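You operate a simulated robot arm through the tools that you are given. There is no shell and no other tool.

Carry out the task below with a simulated robot arm. There is one attempt and no reset: what you move stays moved.

JOB
Top up the salt box to its red line from the aluminium can.
Fine: use the tin scoop and put it back; shut the box, lid back on the can. Set down upright: tin scoop.

Only the result counts: the job must be done as asked and must still hold three seconds after the hand-in. Knocking over, shifting, dropping, spilling or breaking anything else fails it. A push-on lid holds only when it is set on centred and level and pressed home; a screw cap is set on level and turned clockwise until tight.

ROBOT AND FRAMES
A 7-joint arm with a two-finger parallel gripper, fixed in place. Base frame: the origin is at the foot of the arm, x ahead of it, y to its left, z up; the work surface is at about z = 0.887. Readings come in m, degrees, newtons and seconds.
With the tool pointing down near the work surface it reaches from about 0.24 to 0.68 m from the base axis. Its first joint turns from -66.0 to 66.0 degrees. Payload 2.4 kg.
The tool frame sits at the grasp point between the pads (the TCP): z along the fingers, y along the line on which they close. The tips reach 0.03 m beyond it. Largest opening 0.094 m; finger width 0.028, thickness 0.01; the body of the gripper, 0.05 by 0.096 m, starts 0.055 m behind the TCP.
Orientation is told as [roll, pitch, yaw] about the base's x, y, z axes, in that order, counted from this pose: with the fingers straight down and closing along the base's y, the tool's x points along the base's -x, its y along +y and its z along -z.

CONTROLS
- The arm moves only by the tool apply_moves. Its argument "steps" is a list of rows, each a list of 7 numbers: the closure in counts, from 0 (fully open) to 255 (shut), then the shift along the base's x, y, z in m, then the turn, a rotation vector about the base's x, y, z in degrees. In form: [[claw, x, y, z, rx, ry, rz], ...]. A call has 1 to 20 rows; each row is the pose to reach, as a shift and turn from the pose commanded when the call began. Each row takes 0.2 s and may step no farther than 0.05 m and 8.6 degrees from the row before; otherwise, or with a gripper value out of range, the whole call is refused. A pose out of reach is approached as far as the arm can. The call stops where the force on the tool passes 60 N (or 10 N more than at its start, if that is more) or the arm is blocked; 0.2 s more then pass. The fingers move at their own pace (about 0.153 m/s each) and stop on an object; they squeeze with about 28 N. The grip force told is the motor's: it shows also when the fingers shut on nothing. Time passes only in rows, and 0.2 s behind the last, so rows that repeat a pose let the fingers close. The reply holds the time, the measured pose of the TCP, the force on the tool along the base axes, the opening and the grip force, in the units named above and with some noise, with the torque about the TCP (base axes, N m) and any sound that the robot's microphone picked up.
- Cameras (640 x 400 px; columns grow to the right, rows downward): "scene" is fixed at [0.0474, 0.48, 1.4299]; the picture's right is [-0.61, -0.79, 0.00], its down [-0.52, 0.40, -0.75] and it looks along [0.59, -0.46, -0.66] (base axes); focal length 214 px, centre (320, 200). "wrist" rides on the gripper at [0.076, 0.014, -0.102] in the tool frame; the picture's right is [-0.18, 0.98, 0.00], its down [-0.75, -0.14, -0.64] and it looks along [-0.63, -0.12, 0.77] (tool axes); focal length 243 px, centre (320, 200). There is no depth. A picture from a camera that has moved, and an enlarged one, comes with that camera's place and axes in the base frame and with its lens. The place of the scene camera against the robot may be out by one fixed shift of up to 0.012 m in any direction.
- grab_frame(camera): a new picture of that camera. It takes no simulated time.
- zoom(camera, box): a new picture of the part [left, top, right, bottom] of that camera's present view, enlarged. It takes no simulated time.
- finish_job(): hands the job in; it is judged then, once.

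Places have to be worked out from the pictures, the camera data and where the tool is seen. Open the gripper and draw the arm clear of the work before you hand the job in, unless the task says otherwise.

The tools are called as a command line: name --pt "numbers of a row" for each row, then --argument value for the rest, lists and objects as JSON in quotes. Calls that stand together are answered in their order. apply_moves: Moves the arm, as the interface text tells. Its arguments: {"type":"object","properties":{"steps":{"type":"array","items":{"type":"array","items":{"type":"number"}}}},"required":["steps"]} The other tools are called the same way: grab_frame (camera) takes a picture; zoom (camera, box) takes an enlarged picture of a part of a camera's view; finish_job () hands the job in.

At the start:

```text
time_s: 0.0
tcp_pos: [0.3737, 0.165, 1.2968]
orientation: [0.1, 0.0, -0.1]
force: [0.3, -1.3, 0.6]
ft_torque: [-0.01, 0.02, -0.02]
opening: 0.0941
gripper_force: 0.0
```

scene: 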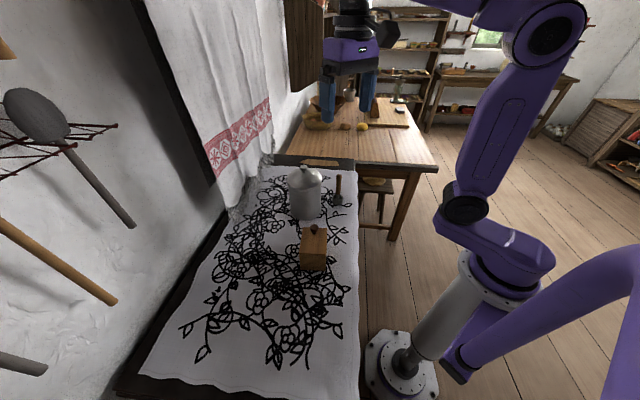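
wrist: 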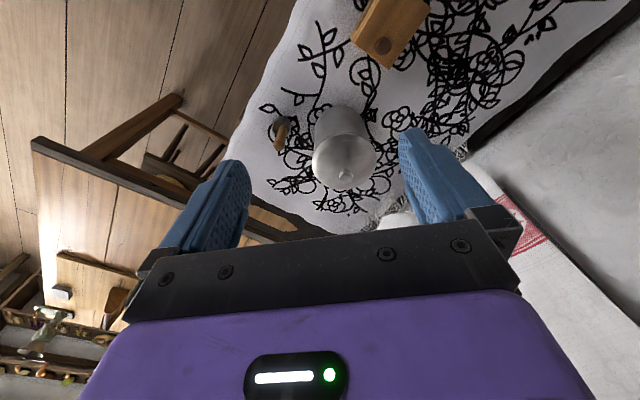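

The pictures show an aluminium can with a domed lid, a wooden salt box and something standing beside the can, perhaps the scoop. I'll enlarge those regions before moving.

zoom --camera "scene" --box '[260, 150, 380, 225]'

zoom --camera "scene" --box '[270, 210, 366, 280]'

zoom --camera "wrist" --box '[240, 0, 480, 230]'

```text
5.33 times, centred on (320, 188) of scene
camera zoom: at [0.0474, 0.48, 1.4299], right [-0.61, -0.79, 0.0], down [-0.52, 0.4, -0.75], along [0.59, -0.46, -0.66], focal length 1144 px, centre (320, 267)
```

zoom: 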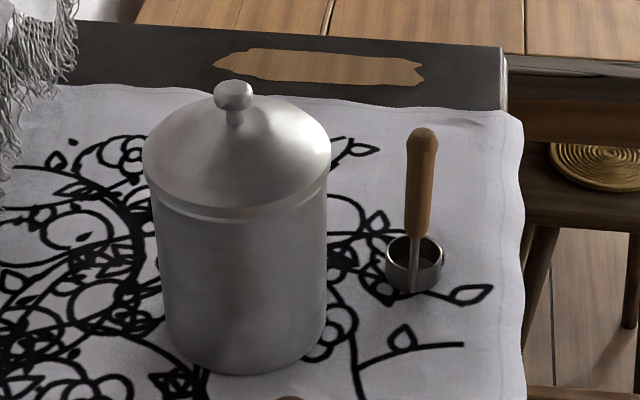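

```text
5.71 times, centred on (318, 245) of scene
camera zoom: at [0.0474, 0.48, 1.4299], right [-0.61, -0.79, 0.0], down [-0.52, 0.4, -0.75], along [0.59, -0.46, -0.66], focal length 1226 px, centre (331, -57)
```

zoom: 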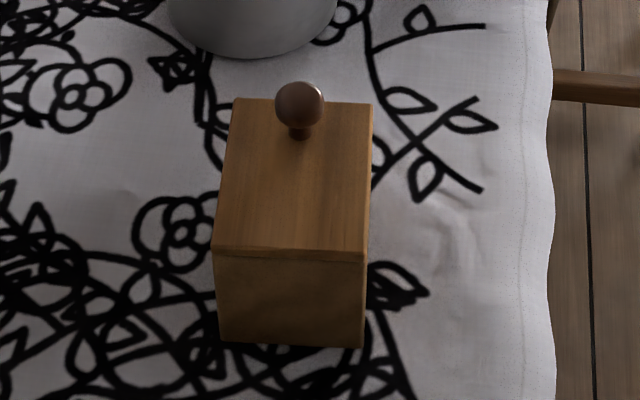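

```text
1.74 times, centred on (360, 115) of wrist
camera zoom: at [0.2968, 0.1793, 1.4003], right [0.18, 0.98, 0.0], down [0.75, -0.14, 0.64], along [0.63, -0.12, -0.77], focal length 422 px, centre (250, 348)
```

zoom: 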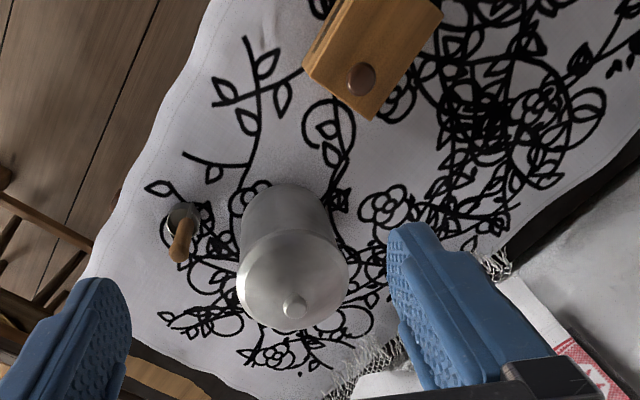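

The can is centred near (0.527, 0.176) with its knob at z≈1.063. The scoop stands near (0.476, 0.07), and the box is near (0.345, 0.268) with its top at z≈0.963, turned about 49°. I'll bring the wrist camera over the box for a closer look.

apply_moves --pt "0 -0.007 0.025 -0.035 0 0 0" --pt "0 -0.014 0.05 -0.07 0 0 0" --pt "0 -0.021 0.075 -0.105 0 0 0" --pt "0 -0.029 0.103 -0.137 0 0 0" --pt "0 -0.029 0.103 -0.137 0 0 0"

grab_frame --camera "wrist"

grab_frame --camera "scene"

```text
time_s: 1.2
tcp_pos: [0.3411, 0.269, 1.1597]
orientation: [0.1, 0.0, 0.1]
force: [0.3, 0.3, 0.3]
ft_torque: [0.0, 0.0, -0.02]
opening: 0.0941
gripper_force: 0.0
```

```text
taken
camera wrist: at [0.2657, 0.2834, 1.2616], right [0.18, 0.98, 0.0], down [0.75, -0.14, 0.64], along [0.63, -0.12, -0.77], focal length 243 px, centre (320, 200)
```

wrist: 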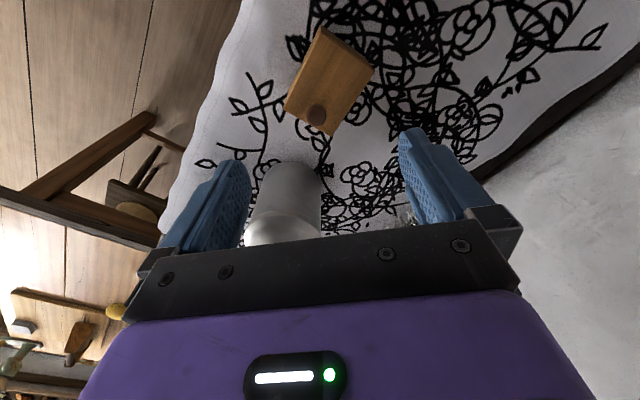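

```text
taken
```

scene: 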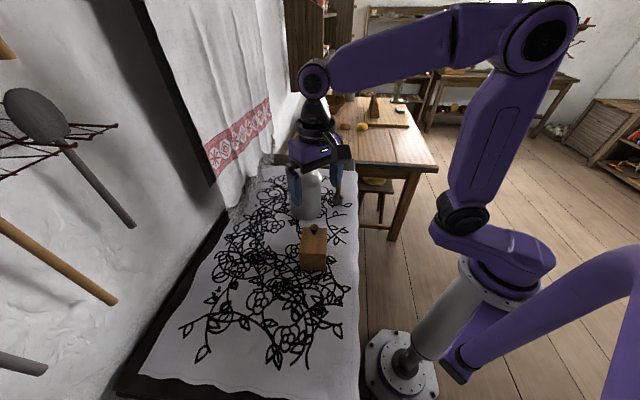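

The box now sits in the upper middle of the wrist view. I'll enlarge it to look at the lid, the knob and any line or hinge.

zoom --camera "wrist" --box '[260, 10, 400, 150]'

zoom --camera "scene" --box '[290, 215, 340, 275]'

```text
2.86 times, centred on (330, 80) of wrist
camera zoom: at [0.2657, 0.2834, 1.2616], right [0.18, 0.98, 0.0], down [0.75, -0.14, 0.64], along [0.63, -0.12, -0.77], focal length 693 px, centre (291, 543)
```

zoom: 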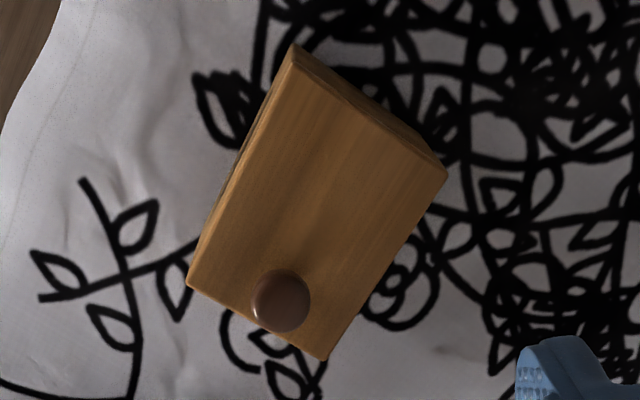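

```text
6.67 times, centred on (315, 245) of scene
camera zoom: at [0.0473, 0.4801, 1.4299], right [-0.61, -0.79, 0.0], down [-0.52, 0.4, -0.75], along [0.59, -0.46, -0.66], focal length 1430 px, centre (353, -100)
```

zoom: 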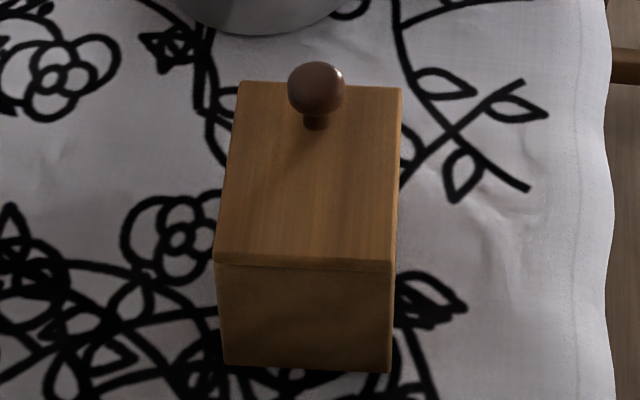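

The lid looks hinged on the side away from the knob, with the knob at about (0.366, 0.261) and z≈0.985. The wrist view also suggests the scene camera is off by about (+0.003, +0.008). I'll yaw by −40.5° so the fingers close parallel to the hinge edge, and line up above the knob.

apply_moves --pt "0 0.005 -0.001 -0.01 0 0 -8.1" --pt "0 0.01 -0.003 -0.02 0 0 -16.2" --pt "0 0.015 -0.005 -0.03 0 0 -24.3" --pt "0 0.02 -0.006 -0.04 0 0 -32.4" --pt "0 0.022 -0.007 -0.05 0 0 -40.5" --pt "0 0.022 -0.007 -0.06 0 0 -40.5" --pt "0 0.022 -0.007 -0.06 0 0 -40.5"

grab_frame --camera "wrist"

```text
time_s: 2.8
tcp_pos: [0.3644, 0.2604, 1.1002]
orientation: [0.0, 0.0, -40.5]
force: [0.1, -0.8, -0.5]
ft_torque: [-0.02, -0.03, -0.01]
opening: 0.0939
gripper_force: 0.1
```

```text
taken
camera wrist: at [0.3177, 0.3206, 1.2025], right [0.78, 0.63, 0.0], down [0.48, -0.6, 0.64], along [0.4, -0.5, -0.77], focal length 243 px, centre (320, 200)
```

wrist: 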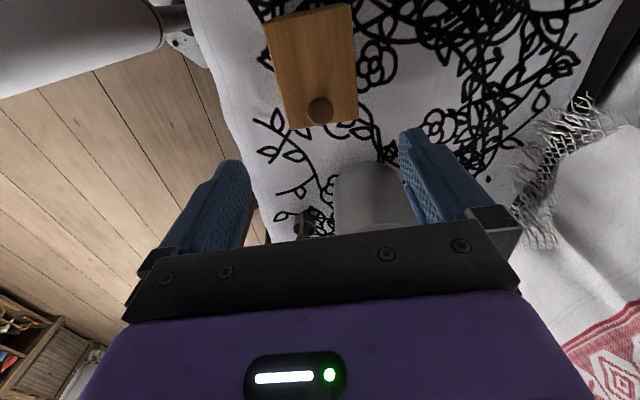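

The knob resolves to (0.3668, 0.2615), almost directly under the TCP. I'll lower until the tips are just above the lid, then look at a side view before closing.

apply_moves --pt "0 0.0005 0.001 -0.03 0 0 0" --pt "0 0.0005 0.001 -0.06 0 0 0" --pt "0 0.0005 0.001 -0.085 0 0 0" --pt "0 0.0005 0.001 -0.096 0 0 0" --pt "0 0.0005 0.001 -0.096 0 0 0"

grab_frame --camera "wrist"

zoom --camera "scene" --box '[265, 195, 365, 275]'

```text
time_s: 4.0
tcp_pos: [0.3664, 0.2625, 1.0032]
orientation: [-0.1, 0.0, -40.6]
force: [-0.4, -0.9, 0.9]
ft_torque: [-0.02, 0.03, 0.02]
opening: 0.0939
gripper_force: 0.0
```

```text
taken
camera wrist: at [0.3177, 0.3225, 1.1069], right [0.78, 0.63, 0.0], down [0.48, -0.6, 0.64], along [0.4, -0.5, -0.77], focal length 243 px, centre (320, 200)
```

wrist: 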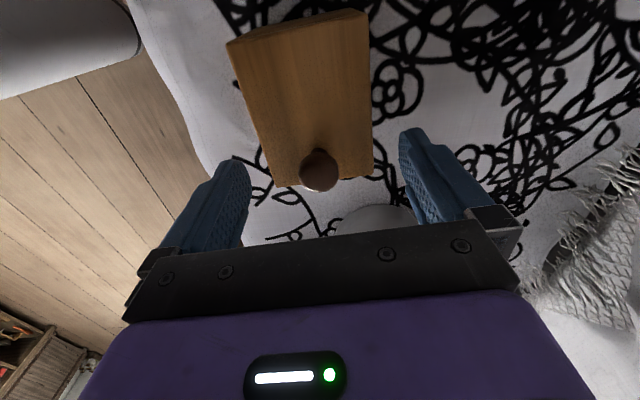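

```text
5.00 times, centred on (315, 235) of scene
camera zoom: at [0.0474, 0.4801, 1.4299], right [-0.61, -0.79, 0.0], down [-0.52, 0.4, -0.75], along [0.59, -0.46, -0.66], focal length 1072 px, centre (345, 25)
```

zoom: 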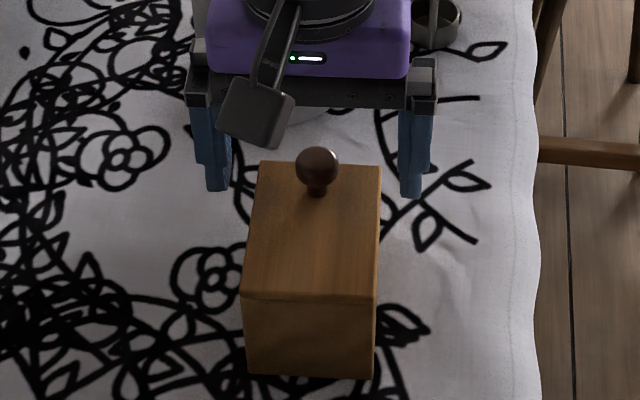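

The knob is centred between the pads and the fingers sit well over the lid. I'll close on it.

apply_moves --pt "255 0 0 0 0 0 0" --pt "255 0 0 0 0 0 0" --pt "255 0 0 0 0 0 0" --pt "255 0 0 0 0 0 0"

grab_frame --camera "wrist"

```text
time_s: 5.0
tcp_pos: [0.366, 0.2612, 1.0038]
orientation: [-0.1, -0.1, -40.5]
force: [-2.0, -1.9, -0.1]
ft_torque: [-0.1, 0.1, 0.05]
opening: 0.0231
gripper_force: 28.4
```

```text
taken
camera wrist: at [0.3176, 0.3224, 1.107], right [0.78, 0.63, 0.0], down [0.48, -0.6, 0.64], along [0.4, -0.5, -0.77], focal length 243 px, centre (320, 200)
```

wrist: 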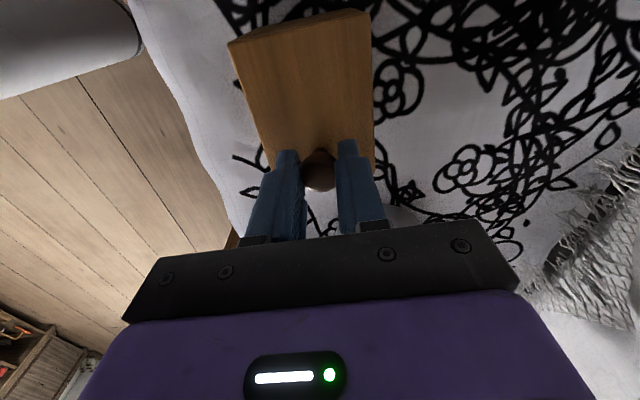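

The grip holds at 0.0231 m opening with only small side forces. I'll lift a few millimetres to find out how the lid moves.

apply_moves --pt "255 0 0 0.002 0 0 0" --pt "255 0 0 0.004 0 0 0" --pt "255 0 0 0.006 0 0 0"

zoom --camera "scene" --box '[280, 205, 350, 275]'

```text
time_s: 5.8
tcp_pos: [0.3671, 0.2629, 1.0098]
orientation: [0.0, -0.1, -40.6]
force: [0.0, -0.7, -6.8]
ft_torque: [-0.1, -0.1, 0.0]
opening: 0.0229
gripper_force: 28.3
```

```text
5.71 times, centred on (315, 240) of scene
camera zoom: at [0.0474, 0.4801, 1.4299], right [-0.61, -0.79, 0.0], down [-0.52, 0.4, -0.75], along [0.59, -0.46, -0.66], focal length 1226 px, centre (349, -29)
```

zoom: 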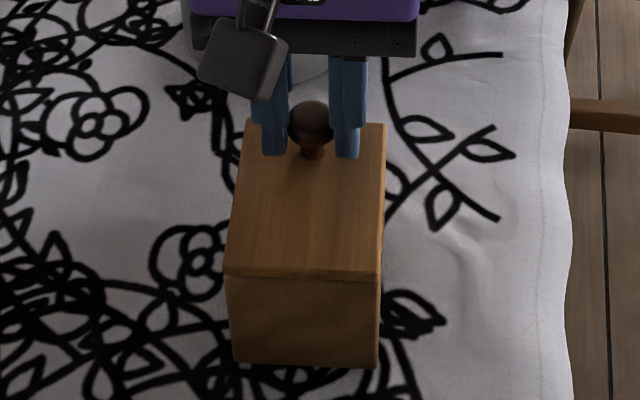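

The tool reads −6.8 N downward, which could be the lid's resistance or the whole box lifting. I'll check from both cameras before pulling further.

zoom --camera "wrist" --box '[200, 0, 420, 220]'

zoom --camera "scene" --box '[297, 225, 333, 275]'

```text
1.82 times, centred on (310, 110) of wrist
camera zoom: at [0.3187, 0.3231, 1.1127], right [0.78, 0.63, 0.0], down [0.48, -0.6, 0.64], along [0.4, -0.5, -0.77], focal length 441 px, centre (338, 364)
```

zoom: 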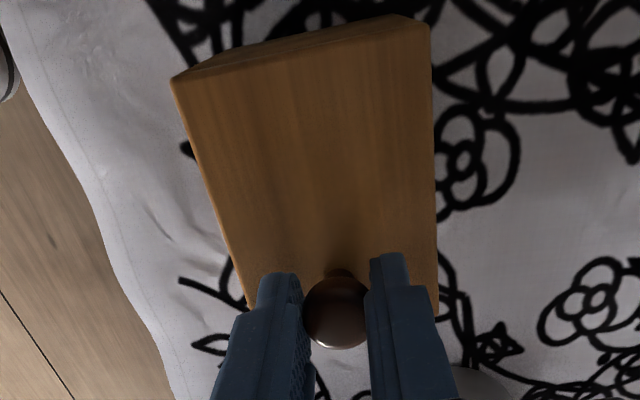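

```text
8.00 times, centred on (315, 250) of scene
camera zoom: at [0.0474, 0.4801, 1.4299], right [-0.61, -0.79, 0.0], down [-0.52, 0.4, -0.75], along [0.59, -0.46, -0.66], focal length 1716 px, centre (360, -200)
```

zoom: 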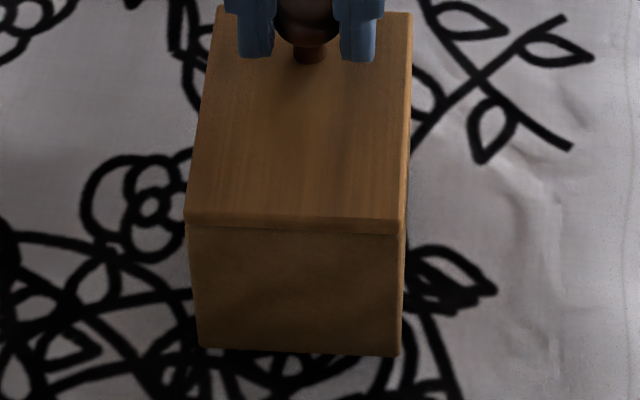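

Compared with the earlier picture, the box's bottom edge has also risen about 1 px, and the torque fits the full box weight hanging about 0.02 m from the grip. So pulling straight up lifts the whole box, and the lid may slide instead. I'll lower it back at once.

apply_moves --pt "255 0 0 -0.002 0 0 0" --pt "255 0 0 -0.004 0 0 0" --pt "255 0 0 -0.006 0 0 0" --pt "255 0 0 -0.006 0 0 0"

zoom --camera "scene" --box '[297, 225, 333, 275]'

```text
time_s: 6.8
tcp_pos: [0.3669, 0.2626, 1.0043]
orientation: [-0.1, 0.1, -40.6]
force: [-1.8, -2.8, 3.7]
ft_torque: [0.29, 0.33, 0.13]
opening: 0.0231
gripper_force: 28.0
```

```text
8.00 times, centred on (315, 250) of scene
camera zoom: at [0.0473, 0.4799, 1.43], right [-0.61, -0.79, 0.0], down [-0.52, 0.4, -0.75], along [0.59, -0.46, -0.66], focal length 1716 px, centre (360, -200)
```

zoom: 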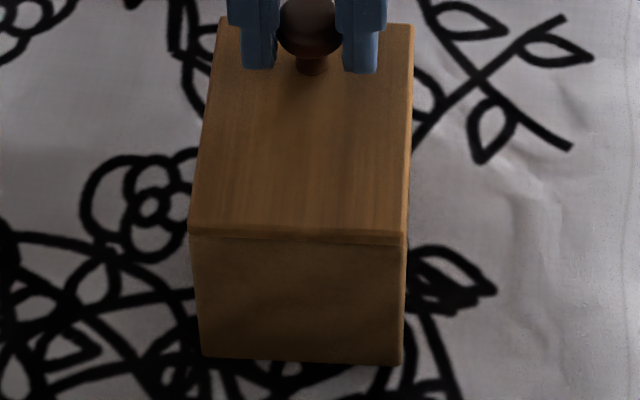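

Confirmed: the box is back down where it stood, and a free hinge doesn't fit the torque I measured. I'll let go, rise and turn the wrist to view the lid's knob end and long side.

apply_moves --pt "0 0 0 0 0 0 0" --pt "0 0 0 0 0 0 0" --pt "0 0 0 0.03 0 0 0" --pt "0 0 0 0.06 0 0 0" --pt "0 0 -0.01 0.06 0 0 8.5" --pt "0 0 -0.02 0.06 0 0 17" --pt "0 0 -0.03 0.06 0 0 25.5" --pt "0 0 -0.04 0.06 0 0 34" --pt "0 0 -0.047 0.06 0 0 42.5" --pt "0 0 -0.047 0.06 0 0 51" --pt "0 0 -0.047 0.06 0 0 59.5" --pt "0 0 -0.047 0.06 0 0 68" --pt "0 0 -0.047 0.06 0 0 76.5" --pt "0 0 -0.047 0.06 0 0 85" --pt "0 0 -0.047 0.06 0 0 93.5" --pt "0 0 -0.047 0.06 0 0 102" --pt "0 0 -0.047 0.06 0 0 110.5" --pt "0 0 -0.047 0.06 0 0 119" --pt "0 0 -0.047 0.06 0 0 127.5" --pt "0 0 -0.047 0.06 0 0 127.5"

grab_frame --camera "wrist"

zoom --camera "scene" --box '[297, 225, 333, 275]'

```text
time_s: 11.0
tcp_pos: [0.3647, 0.2141, 1.0647]
orientation: [0.0, 0.0, 87.1]
force: [0.4, -0.9, 0.2]
ft_torque: [-0.01, -0.02, 0.0]
opening: 0.0941
gripper_force: 0.0
```

```text
taken
camera wrist: at [0.3479, 0.1393, 1.1675], right [-0.97, 0.23, 0.0], down [0.18, 0.75, 0.64], along [0.15, 0.62, -0.77], focal length 243 px, centre (320, 200)
```

wrist: 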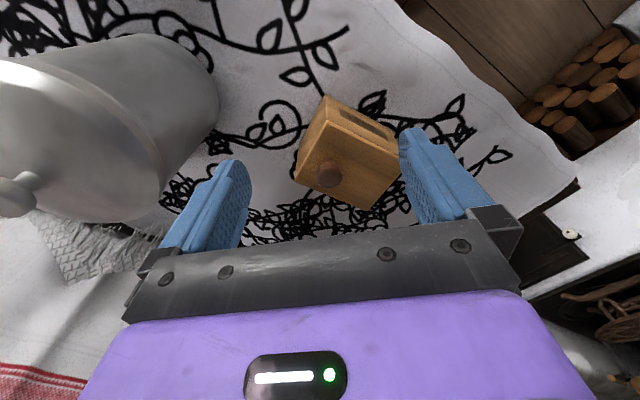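

```text
8.00 times, centred on (315, 250) of scene
camera zoom: at [0.0474, 0.48, 1.4299], right [-0.61, -0.79, 0.0], down [-0.52, 0.4, -0.75], along [0.59, -0.46, -0.66], focal length 1716 px, centre (360, -200)
```

zoom: 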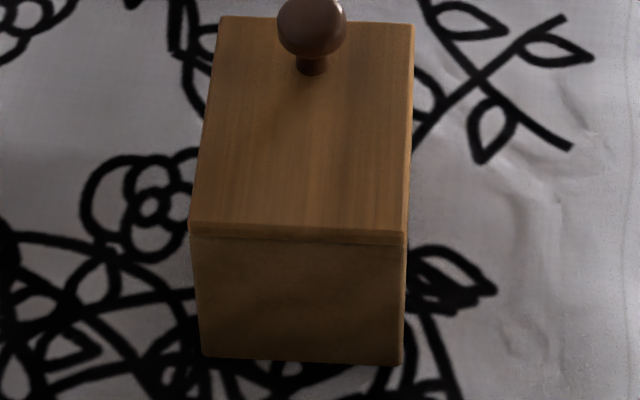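

The long side facing the robot shows a dark window or slot that was hidden before. I'll zoom in on it.

zoom --camera "wrist" --box '[280, 80, 420, 220]'

zoom --camera "wrist" --box '[320, 95, 400, 155]'

```text
2.86 times, centred on (350, 150) of wrist
camera zoom: at [0.3479, 0.1393, 1.1675], right [-0.97, 0.23, 0.0], down [0.18, 0.75, 0.64], along [0.15, 0.62, -0.77], focal length 693 px, centre (234, 343)
```

zoom: 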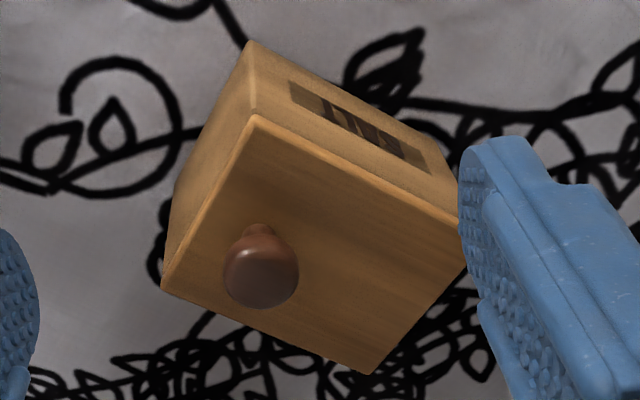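

```text
6.67 times, centred on (360, 125) of wrist
camera zoom: at [0.3479, 0.1393, 1.1675], right [-0.97, 0.23, 0.0], down [0.18, 0.75, 0.64], along [0.15, 0.62, -0.77], focal length 1618 px, centre (53, 700)
```

zoom: 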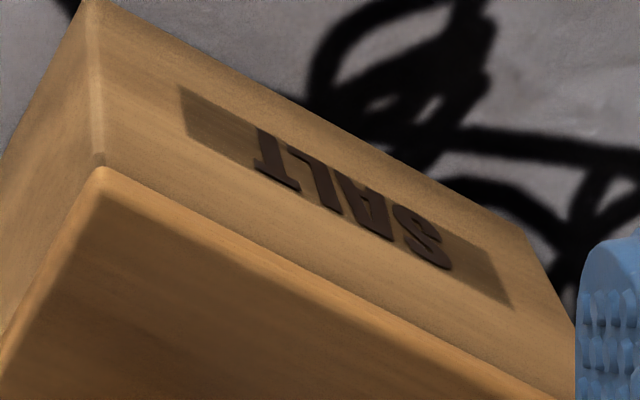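

The box has only a "SALT" label on this side, and I can't make out a lid seam. I'll back off and tilt the tool for a lower view along the knob end, to see whether the lid slides in a groove.

apply_moves --pt "0 0.002 -0.015 0 7 0 0" --pt "0 0.004 -0.03 0 14 0 0" --pt "0 0.006 -0.045 -0.01 21 0 0" --pt "0 0.008 -0.055 -0.03 28 0 0" --pt "0 0.01 -0.06 -0.05 35 0 0" --pt "0 0.01 -0.06 -0.05 35 0 0"

grab_frame --camera "wrist"

```text
time_s: 12.4
tcp_pos: [0.3757, 0.156, 1.0137]
orientation: [1.9, -35.0, 86.3]
force: [0.0, -1.0, -0.1]
ft_torque: [0.0, 0.01, 0.03]
opening: 0.094
gripper_force: 0.0
```

```text
taken
camera wrist: at [0.3577, 0.0351, 1.0546], right [-0.97, 0.19, 0.14], down [0.18, 0.24, 0.95], along [0.15, 0.95, -0.27], focal length 243 px, centre (320, 200)
```

wrist: 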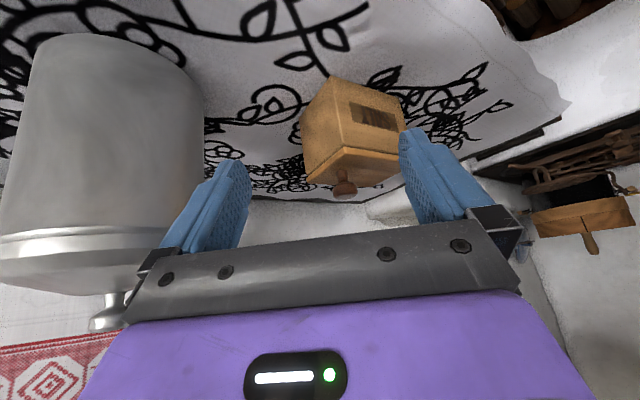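

zoom --camera "wrist" --box '[290, 100, 420, 210]'

zoom --camera "wrist" --box '[0, 20, 220, 340]'

```text
3.64 times, centred on (355, 155) of wrist
camera zoom: at [0.3577, 0.0351, 1.0546], right [-0.97, 0.19, 0.14], down [0.18, 0.24, 0.95], along [0.15, 0.95, -0.27], focal length 882 px, centre (193, 364)
```

zoom: 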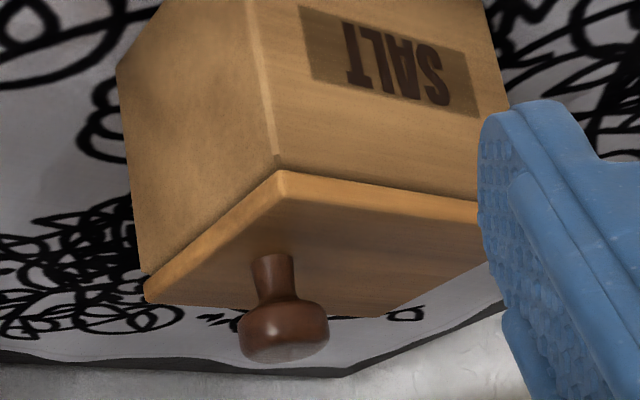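

```text
1.25 times, centred on (110, 180) of wrist
camera zoom: at [0.3577, 0.0351, 1.0546], right [-0.97, 0.19, 0.14], down [0.18, 0.24, 0.95], along [0.15, 0.95, -0.27], focal length 303 px, centre (582, 225)
```

zoom: 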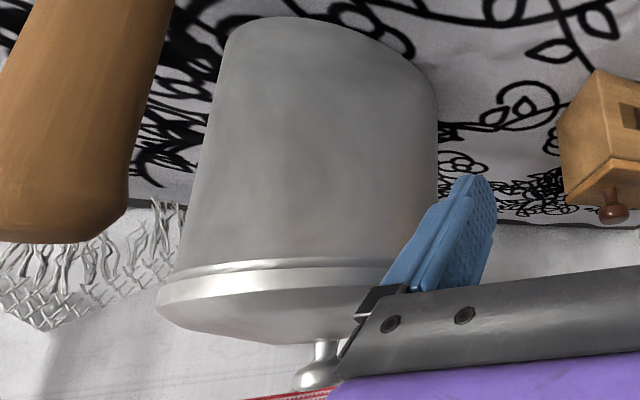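

This low view shows the lid as a slab overlapping the body, with a seam on both visible faces. That suits a stiff hinge better than a grooved slide, because my rigid grip stopped the lid rotating. The scoop handle is close on the left, so I'll retrace the path back before gripping the knob again.

apply_moves --pt "0 -0.002 0.005 0.02 -7 0 0" --pt "0 -0.004 0.015 0.04 -14 0 0" --pt "0 -0.006 0.03 0.05 -21 0 0" --pt "0 -0.008 0.045 0.06 -28 0 0" --pt "0 -0.01 0.06 0.06 -35 0 0" --pt "0 -0.01 0.06 0.06 -35 0 0"

apply_moves --pt "0 0 0.01 0 0 0 -8.5" --pt "0 0 0.02 0 0 0 -17" --pt "0 0 0.03 0 0 0 -25.5" --pt "0 0 0.04 0 0 0 -34" --pt "0 0 0.047 0 0 0 -42.5" --pt "0 0 0.047 0 0 0 -51" --pt "0 0 0.047 0 0 0 -59.5" --pt "0 0 0.047 0 0 0 -68" --pt "0 0 0.047 0 0 0 -76.5" --pt "0 0 0.047 0 0 0 -85" --pt "0 0 0.047 0 0 0 -93.5" --pt "0 0 0.047 0 0 0 -102" --pt "0 0 0.047 0 0 0 -110.5" --pt "0 0 0.047 0 0 0 -119" --pt "0 0 0.047 0 0 0 -127.5" --pt "0 0 0.047 0 0 0 -127.5"

grab_frame --camera "wrist"

```text
time_s: 13.8
tcp_pos: [0.3649, 0.2171, 1.0737]
orientation: [-0.1, 0.1, 86.9]
force: [-0.3, 0.6, 0.0]
ft_torque: [0.03, 0.0, 0.0]
opening: 0.094
gripper_force: 0.0
```

```text
time_s: 17.2
tcp_pos: [0.3659, 0.2619, 1.0747]
orientation: [0.0, 0.1, -40.7]
force: [-0.3, -0.2, 0.4]
ft_torque: [0.02, 0.0, -0.01]
opening: 0.0939
gripper_force: 0.1
```

```text
taken
camera wrist: at [0.3175, 0.3226, 1.1774], right [0.78, 0.63, 0.0], down [0.48, -0.6, 0.64], along [0.4, -0.5, -0.77], focal length 243 px, centre (320, 200)
```

wrist: 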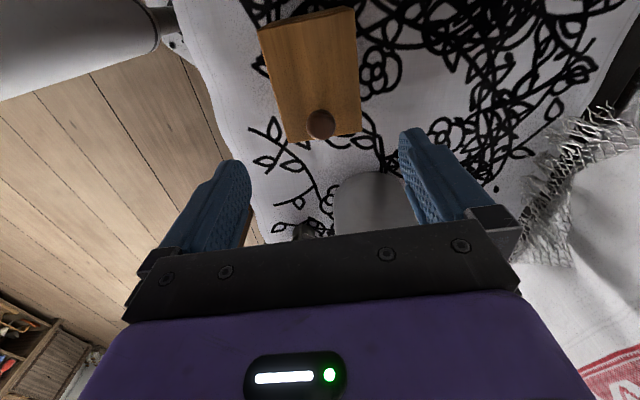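

The knob reads (0.368, 0.2616), still aligned. I'll descend to about z = 1.003 and grip it again.

apply_moves --pt "0 0.001 0 -0.03 0 0 0" --pt "0 0.001 0 -0.055 0 0 0" --pt "0 0.001 0 -0.071 0 0 0" --pt "0 0.001 0 -0.071 0 0 0" --pt "255 0.001 0 -0.071 0 0 0" --pt "255 0.001 0 -0.071 0 0 0" --pt "255 0.001 0 -0.071 0 0 0" --pt "255 0.001 0 -0.071 0 0 0"

```text
time_s: 19.0
tcp_pos: [0.367, 0.261, 1.002]
orientation: [-0.2, 0.0, -40.6]
force: [-0.6, -2.0, 0.1]
ft_torque: [-0.1, 0.08, 0.1]
opening: 0.023
gripper_force: 28.0
```

The grip is good. I'll test for a hinge by turning the tool 4° about the line of the back top edge, and watch the force.

apply_moves --pt "255 -0.0012 0.001 0.0024 -1.3 -1.52 0" --pt "255 -0.0025 0.0021 0.0049 -2.6 -3.04 0" --pt "255 -0.0025 0.0021 0.0049 -2.6 -3.04 0"

zoom --camera "scene" --box '[297, 225, 333, 275]'

zoom --camera "wrist" --box '[200, 0, 420, 220]'

```text
time_s: 19.8
tcp_pos: [0.3647, 0.2645, 1.011]
orientation: [0.0, -4.0, -40.5]
force: [0.4, -0.2, -5.7]
ft_torque: [-0.09, -0.1, -0.01]
opening: 0.0229
gripper_force: 27.8
```

```text
8.00 times, centred on (315, 250) of scene
camera zoom: at [0.0474, 0.4801, 1.4299], right [-0.61, -0.79, 0.0], down [-0.52, 0.4, -0.75], along [0.59, -0.46, -0.66], focal length 1716 px, centre (360, -200)
```

zoom: 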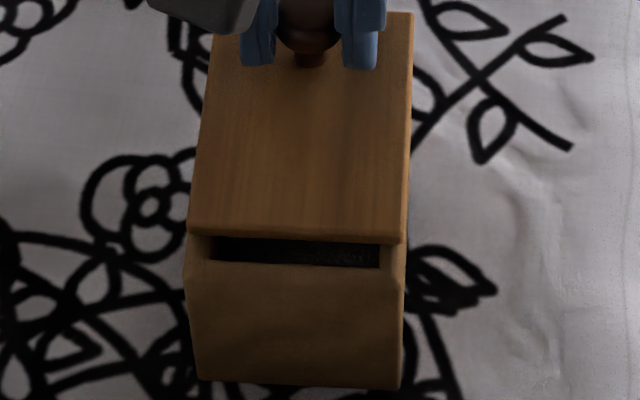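

```text
1.82 times, centred on (310, 110) of wrist
camera zoom: at [0.3109, 0.3289, 1.1052], right [0.78, 0.63, 0.01], down [0.45, -0.57, 0.69], along [0.44, -0.53, -0.72], focal length 441 px, centre (338, 364)
```

zoom: 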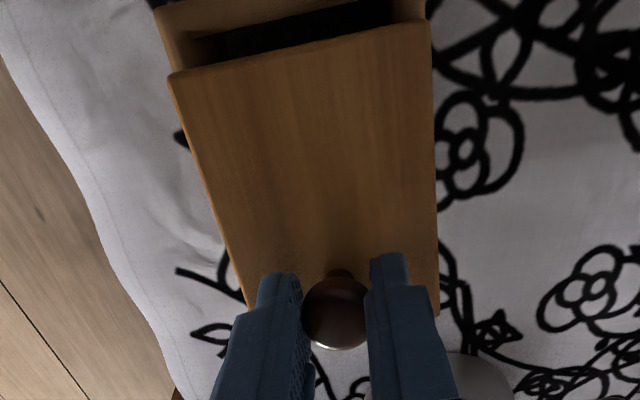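

A gap has opened at the far-from-knob end: the box slid along under the lid when tilted. So it's a sliding lid that opens toward the knob side, roughly (0.76, −0.65). I'll level the tool first, slightly raised, and check where the box hangs before lowering.

apply_moves --pt "255 0 0 0.001 1.3 1.52 0" --pt "255 0 0 0.002 2.6 3.04 0" --pt "255 0 0 0.002 2.6 3.04 0"

zoom --camera "scene" --box '[297, 225, 333, 275]'

zoom --camera "wrist" --box '[200, 0, 420, 220]'

```text
time_s: 20.6
tcp_pos: [0.3644, 0.2638, 1.0114]
orientation: [0.0, 0.0, -40.4]
force: [-0.5, -0.2, -7.8]
ft_torque: [-0.22, -0.23, 0.0]
opening: 0.023
gripper_force: 27.7
```

```text
8.00 times, centred on (315, 250) of scene
camera zoom: at [0.0474, 0.4801, 1.4299], right [-0.61, -0.79, 0.0], down [-0.52, 0.4, -0.75], along [0.59, -0.46, -0.66], focal length 1716 px, centre (360, -200)
```

zoom: 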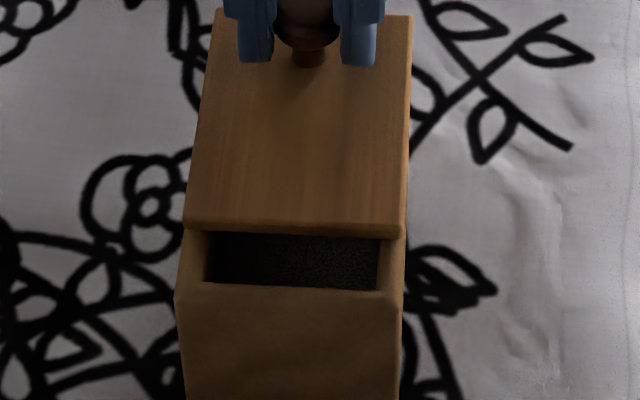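

```text
1.82 times, centred on (310, 110) of wrist
camera zoom: at [0.3165, 0.3247, 1.1137], right [0.78, 0.63, 0.0], down [0.48, -0.6, 0.64], along [0.4, -0.5, -0.77], focal length 441 px, centre (338, 364)
```

zoom: 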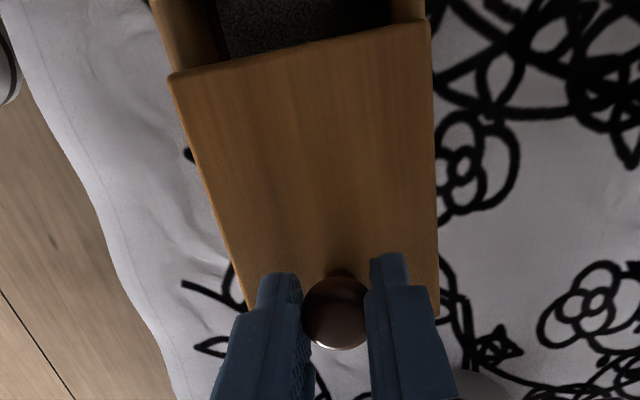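

The box kept sliding and is now about 20 mm off along the lid, so I must set it down before it slides further. I'll lower it gently straight away.

apply_moves --pt "255 0 0 -0.003 0 0 0" --pt "255 0 0 -0.006 0 0 0" --pt "255 0 0 -0.0075 0 0 0" --pt "255 0 0 -0.0075 0 0 0"

zoom --camera "scene" --box '[290, 225, 340, 285]'

zoom --camera "wrist" --box '[200, 0, 420, 220]'

```text
time_s: 21.6
tcp_pos: [0.3644, 0.2656, 1.0038]
orientation: [0.0, 0.0, -40.6]
force: [0.4, 0.4, -6.9]
ft_torque: [-0.21, -0.2, 0.03]
opening: 0.0228
gripper_force: 28.3
```

```text
6.67 times, centred on (315, 255) of scene
camera zoom: at [0.0474, 0.4801, 1.4299], right [-0.61, -0.79, 0.0], down [-0.52, 0.4, -0.75], along [0.59, -0.46, -0.66], focal length 1430 px, centre (353, -167)
```

zoom: 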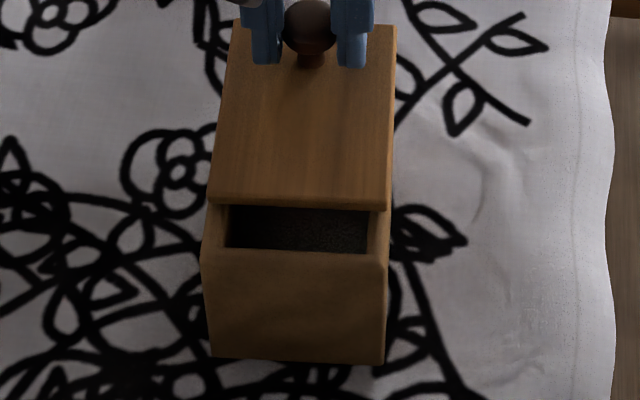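

```text
1.82 times, centred on (310, 110) of wrist
camera zoom: at [0.3164, 0.3249, 1.106], right [0.78, 0.63, 0.0], down [0.48, -0.6, 0.64], along [0.4, -0.5, -0.77], focal length 441 px, centre (338, 364)
```

zoom: 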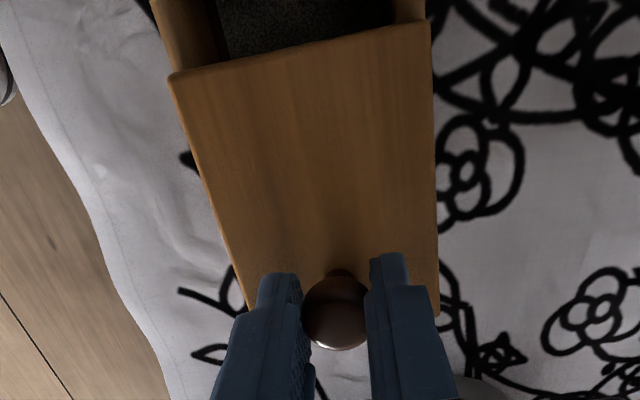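

The readings still show the full weight hanging (−6.9 N), and the box has stopped sliding. From the pictures it is about 26 mm from its old place along (−0.72, 0.69). I'll carry it slowly back that distance at this low height, then set it down.

apply_moves --pt "255 0.0008 -0.0007 0.001 0 0 0" --pt "255 0.0022 -0.0019 0.001 0 0 0" --pt "255 0.0038 -0.0032 0.001 0 0 0" --pt "255 0.0054 -0.0046 0.001 0 0 0" --pt "255 0.007 -0.006 0.001 0 0 0" --pt "255 0.0086 -0.0073 0.001 0 0 0" --pt "255 0.0102 -0.0087 0.001 0 0 0" --pt "255 0.0118 -0.01 0.001 0 0 0" --pt "255 0.0134 -0.0114 0.001 0 0 0" --pt "255 0.015 -0.0128 0.001 0 0 0" --pt "255 0.0166 -0.0141 0.001 0 0 0" --pt "255 0.018 -0.0153 0.001 0 0 0" --pt "255 0.019 -0.0162 0.001 0 0 0" --pt "255 0.0194 -0.0166 0.001 0 0 0"

zoom --camera "scene" --box '[290, 225, 340, 285]'

```text
time_s: 24.6
tcp_pos: [0.3834, 0.2465, 1.0046]
orientation: [0.0, 0.0, -40.5]
force: [-0.8, 1.1, -3.7]
ft_torque: [0.0, -0.02, 0.03]
opening: 0.0229
gripper_force: 28.3
```

```text
6.67 times, centred on (315, 255) of scene
camera zoom: at [0.0474, 0.4801, 1.4299], right [-0.61, -0.79, 0.0], down [-0.52, 0.4, -0.75], along [0.59, -0.46, -0.66], focal length 1430 px, centre (353, -167)
```

zoom: 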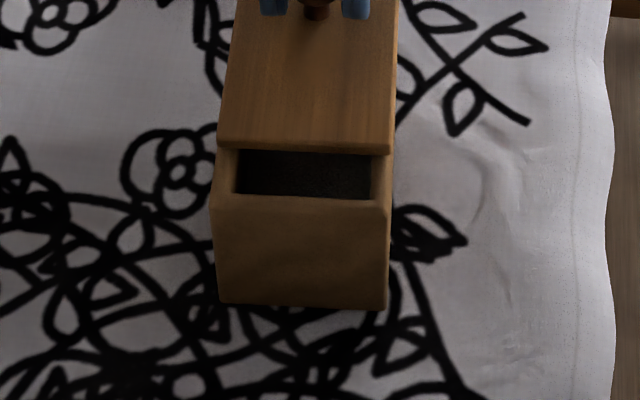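

The box is back within about 2 mm of its original place. I'll lower until the load comes off the tool.

apply_moves --pt "255 0 0 -0.001 0 0 0" --pt "255 0 0 -0.002 0 0 0" --pt "255 0 0 -0.002 0 0 0"

```text
time_s: 25.4
tcp_pos: [0.3848, 0.2483, 1.002]
orientation: [0.1, -0.1, -40.6]
force: [-2.7, -3.9, 19.8]
ft_torque: [0.06, 0.26, -0.05]
opening: 0.0228
gripper_force: 28.0
```

Now it presses at about 20 N, so the box is firmly down. I'll relieve that by 1.5 mm and slide the lid open along (0.76, −0.65), watching the box.

apply_moves --pt "255 0 0 0.0008 0 0 0" --pt "255 0 0 0.0015 0 0 0" --pt "255 0.0023 -0.0019 0.0015 0 0 0" --pt "255 0.0046 -0.0039 0.0015 0 0 0" --pt "255 0.0068 -0.0058 0.0015 0 0 0" --pt "255 0.0091 -0.0078 0.0015 0 0 0" --pt "255 0.0114 -0.0097 0.0015 0 0 0"

zoom --camera "scene" --box '[290, 225, 340, 285]'

```text
time_s: 27.0
tcp_pos: [0.3961, 0.2378, 1.0045]
orientation: [0.0, 0.0, -40.6]
force: [-0.2, 0.5, -7.0]
ft_torque: [-0.21, -0.24, 0.03]
opening: 0.0229
gripper_force: 28.0
```

```text
6.67 times, centred on (315, 255) of scene
camera zoom: at [0.0474, 0.4801, 1.4299], right [-0.61, -0.79, 0.0], down [-0.52, 0.4, -0.75], along [0.59, -0.46, -0.66], focal length 1430 px, centre (353, -167)
```

zoom: 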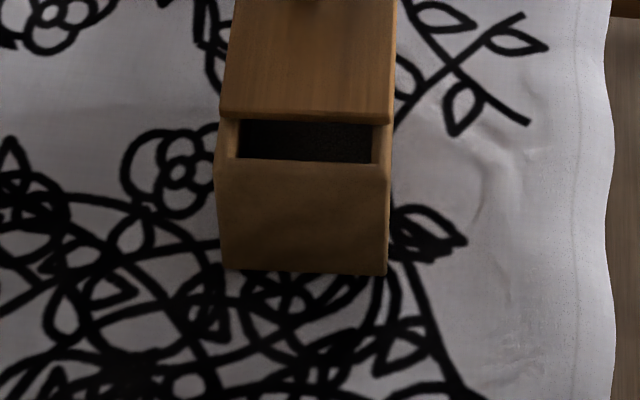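

Raising 1.5 mm picked the box up again (−7 N) and it rode along about 13 mm. I'll bring it back by that much and put it down in finer steps.

apply_moves --pt "255 -0.0005 0.0004 0 0 0 0" --pt "255 -0.0018 0.0015 0 0 0 0" --pt "255 -0.0034 0.0029 0 0 0 0" --pt "255 -0.005 0.0042 0 0 0 0" --pt "255 -0.0066 0.0056 0 0 0 0" --pt "255 -0.0082 0.007 0 0 0 0" --pt "255 -0.0094 0.008 0 0 0 0" --pt "255 -0.0099 0.0084 0 0 0 0" --pt "255 -0.0099 0.0084 -0.0005 0 0 0" --pt "255 -0.0099 0.0084 -0.001 0 0 0" --pt "255 -0.0099 0.0084 -0.001 0 0 0"

zoom --camera "scene" --box '[290, 225, 340, 285]'

```text
time_s: 29.4
tcp_pos: [0.3862, 0.2464, 1.003]
orientation: [0.1, 0.0, -40.5]
force: [0.6, 2.6, 2.4]
ft_torque: [0.37, 0.43, -0.03]
opening: 0.0228
gripper_force: 27.7
```

```text
6.67 times, centred on (315, 255) of scene
camera zoom: at [0.0474, 0.4801, 1.4299], right [-0.61, -0.79, 0.0], down [-0.52, 0.4, -0.75], along [0.59, -0.46, -0.66], focal length 1430 px, centre (353, -167)
```

zoom: 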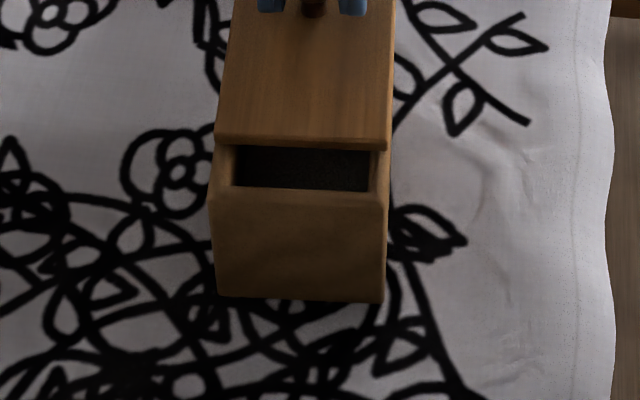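

The box is on the table and in place, but my grip is prying it slightly (torque ~0.55 N·m). I'll release so everything relaxes, then re-grip without preload.

apply_moves --pt "120 0 0 0 0 0 0" --pt "120 0 0 0 0 0 0" --pt "255 0 0 0 0 0 0" --pt "255 0 0 0 0 0 0" --pt "255 0 0 0 0 0 0" --pt "255 0 0 0 0 0 0"

zoom --camera "scene" --box '[290, 225, 340, 285]'

```text
time_s: 30.8
tcp_pos: [0.387, 0.2458, 1.0026]
orientation: [-0.1, 0.0, -40.5]
force: [1.8, 1.3, 0.1]
ft_torque: [0.03, -0.02, 0.0]
opening: 0.0229
gripper_force: 28.2
```

```text
6.67 times, centred on (315, 255) of scene
camera zoom: at [0.0474, 0.4801, 1.4299], right [-0.61, -0.79, 0.0], down [-0.52, 0.4, -0.75], along [0.59, -0.46, -0.66], focal length 1430 px, centre (353, -167)
```

zoom: 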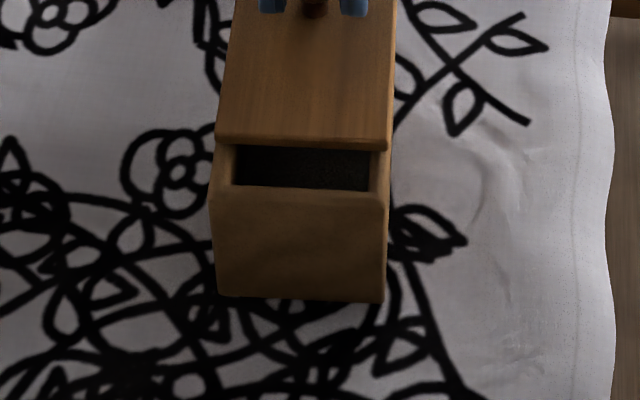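

Forces are now near zero. I'll slide the lid 15 mm toward the knob side at this height.

apply_moves --pt "255 0.0008 -0.0006 0 0 0 0" --pt "255 0.0023 -0.0019 0 0 0 0" --pt "255 0.0038 -0.0032 0 0 0 0" --pt "255 0.0053 -0.0045 0 0 0 0" --pt "255 0.0068 -0.0058 0 0 0 0" --pt "255 0.0084 -0.0071 0 0 0 0" --pt "255 0.0099 -0.0084 0 0 0 0" --pt "255 0.0114 -0.0097 0 0 0 0"

zoom --camera "scene" --box '[290, 225, 340, 285]'

```text
time_s: 32.6
tcp_pos: [0.3971, 0.2363, 1.0024]
orientation: [0.1, -0.1, -40.4]
force: [0.9, 1.2, 16.2]
ft_torque: [0.02, -0.06, 0.01]
opening: 0.0227
gripper_force: 27.8
```

```text
6.67 times, centred on (315, 255) of scene
camera zoom: at [0.0472, 0.48, 1.43], right [-0.61, -0.79, 0.0], down [-0.52, 0.4, -0.75], along [0.59, -0.46, -0.66], focal length 1430 px, centre (353, -167)
```

zoom: 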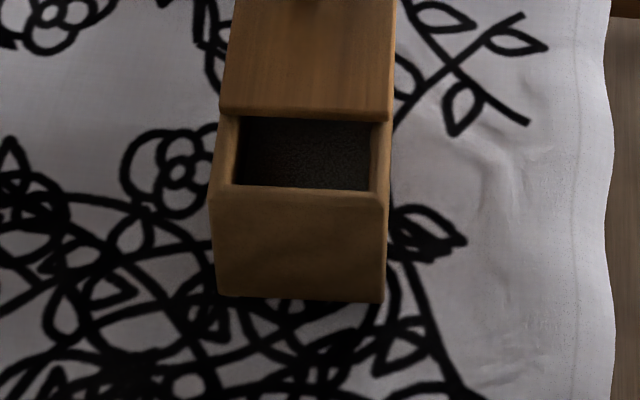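

The lid slides while the box stays put, though the downward load has grown to 16 N. I'll relieve about 0.7 mm and slide on another 14 mm.

apply_moves --pt "255 0 0 0.0007 0 0 0" --pt "255 0.0015 -0.0013 0.0007 0 0 0" --pt "255 0.003 -0.0026 0.0007 0 0 0" --pt "255 0.0046 -0.0039 0.0007 0 0 0" --pt "255 0.0061 -0.0052 0.0007 0 0 0" --pt "255 0.0076 -0.0065 0.0007 0 0 0" --pt "255 0.0091 -0.0078 0.0007 0 0 0" --pt "255 0.0106 -0.0091 0.0007 0 0 0"

zoom --camera "scene" --box '[290, 225, 340, 285]'

grab_frame --camera "wrist"

```text
time_s: 34.4
tcp_pos: [0.4087, 0.2257, 1.0039]
orientation: [0.0, -0.1, -40.5]
force: [0.2, -0.3, 0.0]
ft_torque: [-0.31, -0.32, 0.04]
opening: 0.0229
gripper_force: 28.2
```

```text
6.67 times, centred on (315, 255) of scene
camera zoom: at [0.0474, 0.4801, 1.4299], right [-0.61, -0.79, 0.0], down [-0.52, 0.4, -0.75], along [0.59, -0.46, -0.66], focal length 1430 px, centre (353, -167)
```

zoom: 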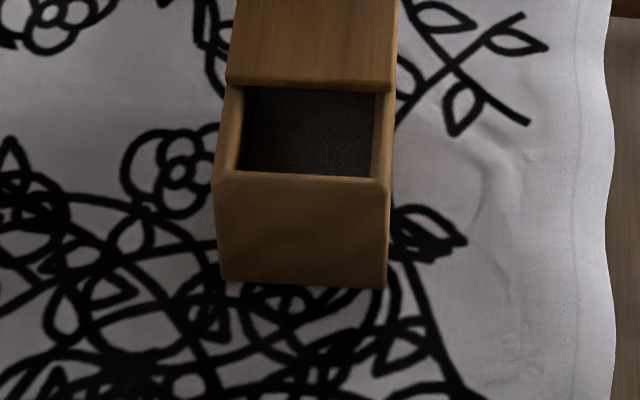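

```text
taken
camera wrist: at [0.3598, 0.2867, 1.1058], right [0.78, 0.63, 0.0], down [0.48, -0.6, 0.64], along [0.4, -0.5, -0.77], focal length 243 px, centre (320, 200)
```

wrist: 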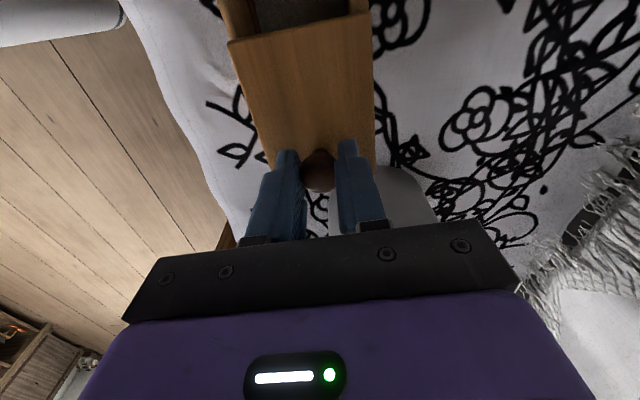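

The box crept about 7 mm along in that segment. I'll relax the grip, re-grip and take the lid a bit further.

apply_moves --pt "120 0 0 0 0 0 0" --pt "120 0 0 0 0 0 0" --pt "255 0 0 0 0 0 0" --pt "255 0 0 0 0 0 0" --pt "255 0 0 0 0 0 0" --pt "255 0.0008 -0.0006 -0.0003 0 0 0" --pt "255 0.0023 -0.0019 -0.0003 0 0 0" --pt "255 0.0038 -0.0032 -0.0003 0 0 0" --pt "255 0.0053 -0.0045 -0.0003 0 0 0" --pt "255 0.0068 -0.0058 -0.0003 0 0 0" --pt "255 0.0076 -0.0065 -0.0003 0 0 0"

zoom --camera "scene" --box '[290, 225, 340, 285]'

```text
time_s: 36.8
tcp_pos: [0.4154, 0.2206, 1.0041]
orientation: [-0.1, 0.0, -40.6]
force: [-5.5, -6.0, 10.9]
ft_torque: [-0.02, 0.31, 0.14]
opening: 0.0231
gripper_force: 28.0
```

```text
6.67 times, centred on (315, 255) of scene
camera zoom: at [0.0471, 0.4798, 1.43], right [-0.61, -0.79, 0.0], down [-0.52, 0.4, -0.75], along [0.59, -0.46, -0.66], focal length 1430 px, centre (353, -167)
```

zoom: 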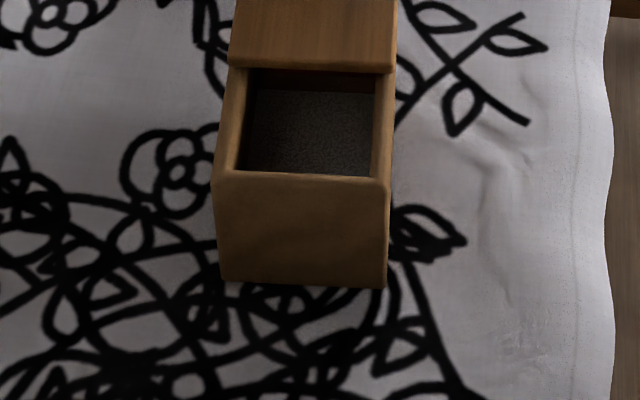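

The lid is now open about 58 mm and the box held still. That's wide enough for a 40 mm scoop cup, so I'll release, rise and look inside for the red line.

apply_moves --pt "120 0 0 0 0 0 0" --pt "0 0 0 0 0 0 0" --pt "0 0 0 0.005 0 0 0" --pt "0 0 0 0.035 0 0 0" --pt "0 0 0 0.075 0 0 0" --pt "0 -0.03 0.03 0.1 0 0 0" --pt "0 -0.05 0.045 0.12 0 0 0" --pt "0 -0.05 0.045 0.12 0 0 0"

grab_frame --camera "wrist"

zoom --camera "scene" --box '[290, 215, 340, 275]'

```text
time_s: 38.6
tcp_pos: [0.3657, 0.2645, 1.1244]
orientation: [0.0, 0.0, -40.5]
force: [0.3, 0.3, -0.3]
ft_torque: [0.01, 0.01, 0.07]
opening: 0.0939
gripper_force: 0.1
```

```text
taken
camera wrist: at [0.3182, 0.3244, 1.2269], right [0.78, 0.63, 0.0], down [0.48, -0.6, 0.64], along [0.4, -0.5, -0.77], focal length 243 px, centre (320, 200)
```

wrist: 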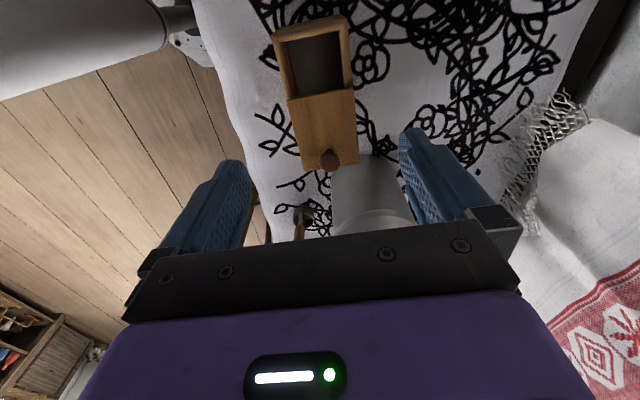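

```text
6.67 times, centred on (315, 245) of scene
camera zoom: at [0.0473, 0.4801, 1.4299], right [-0.61, -0.79, 0.0], down [-0.52, 0.4, -0.75], along [0.59, -0.46, -0.66], focal length 1430 px, centre (353, -100)
```

zoom: 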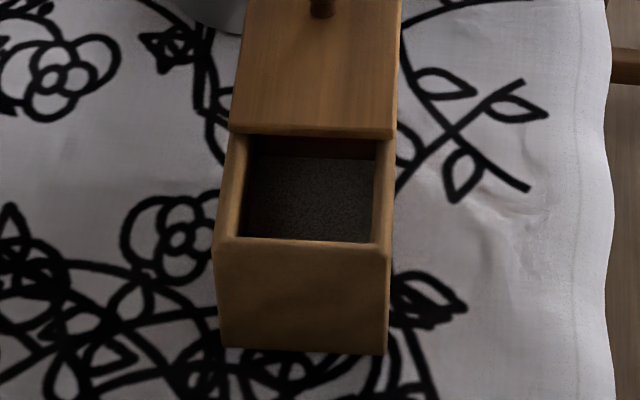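

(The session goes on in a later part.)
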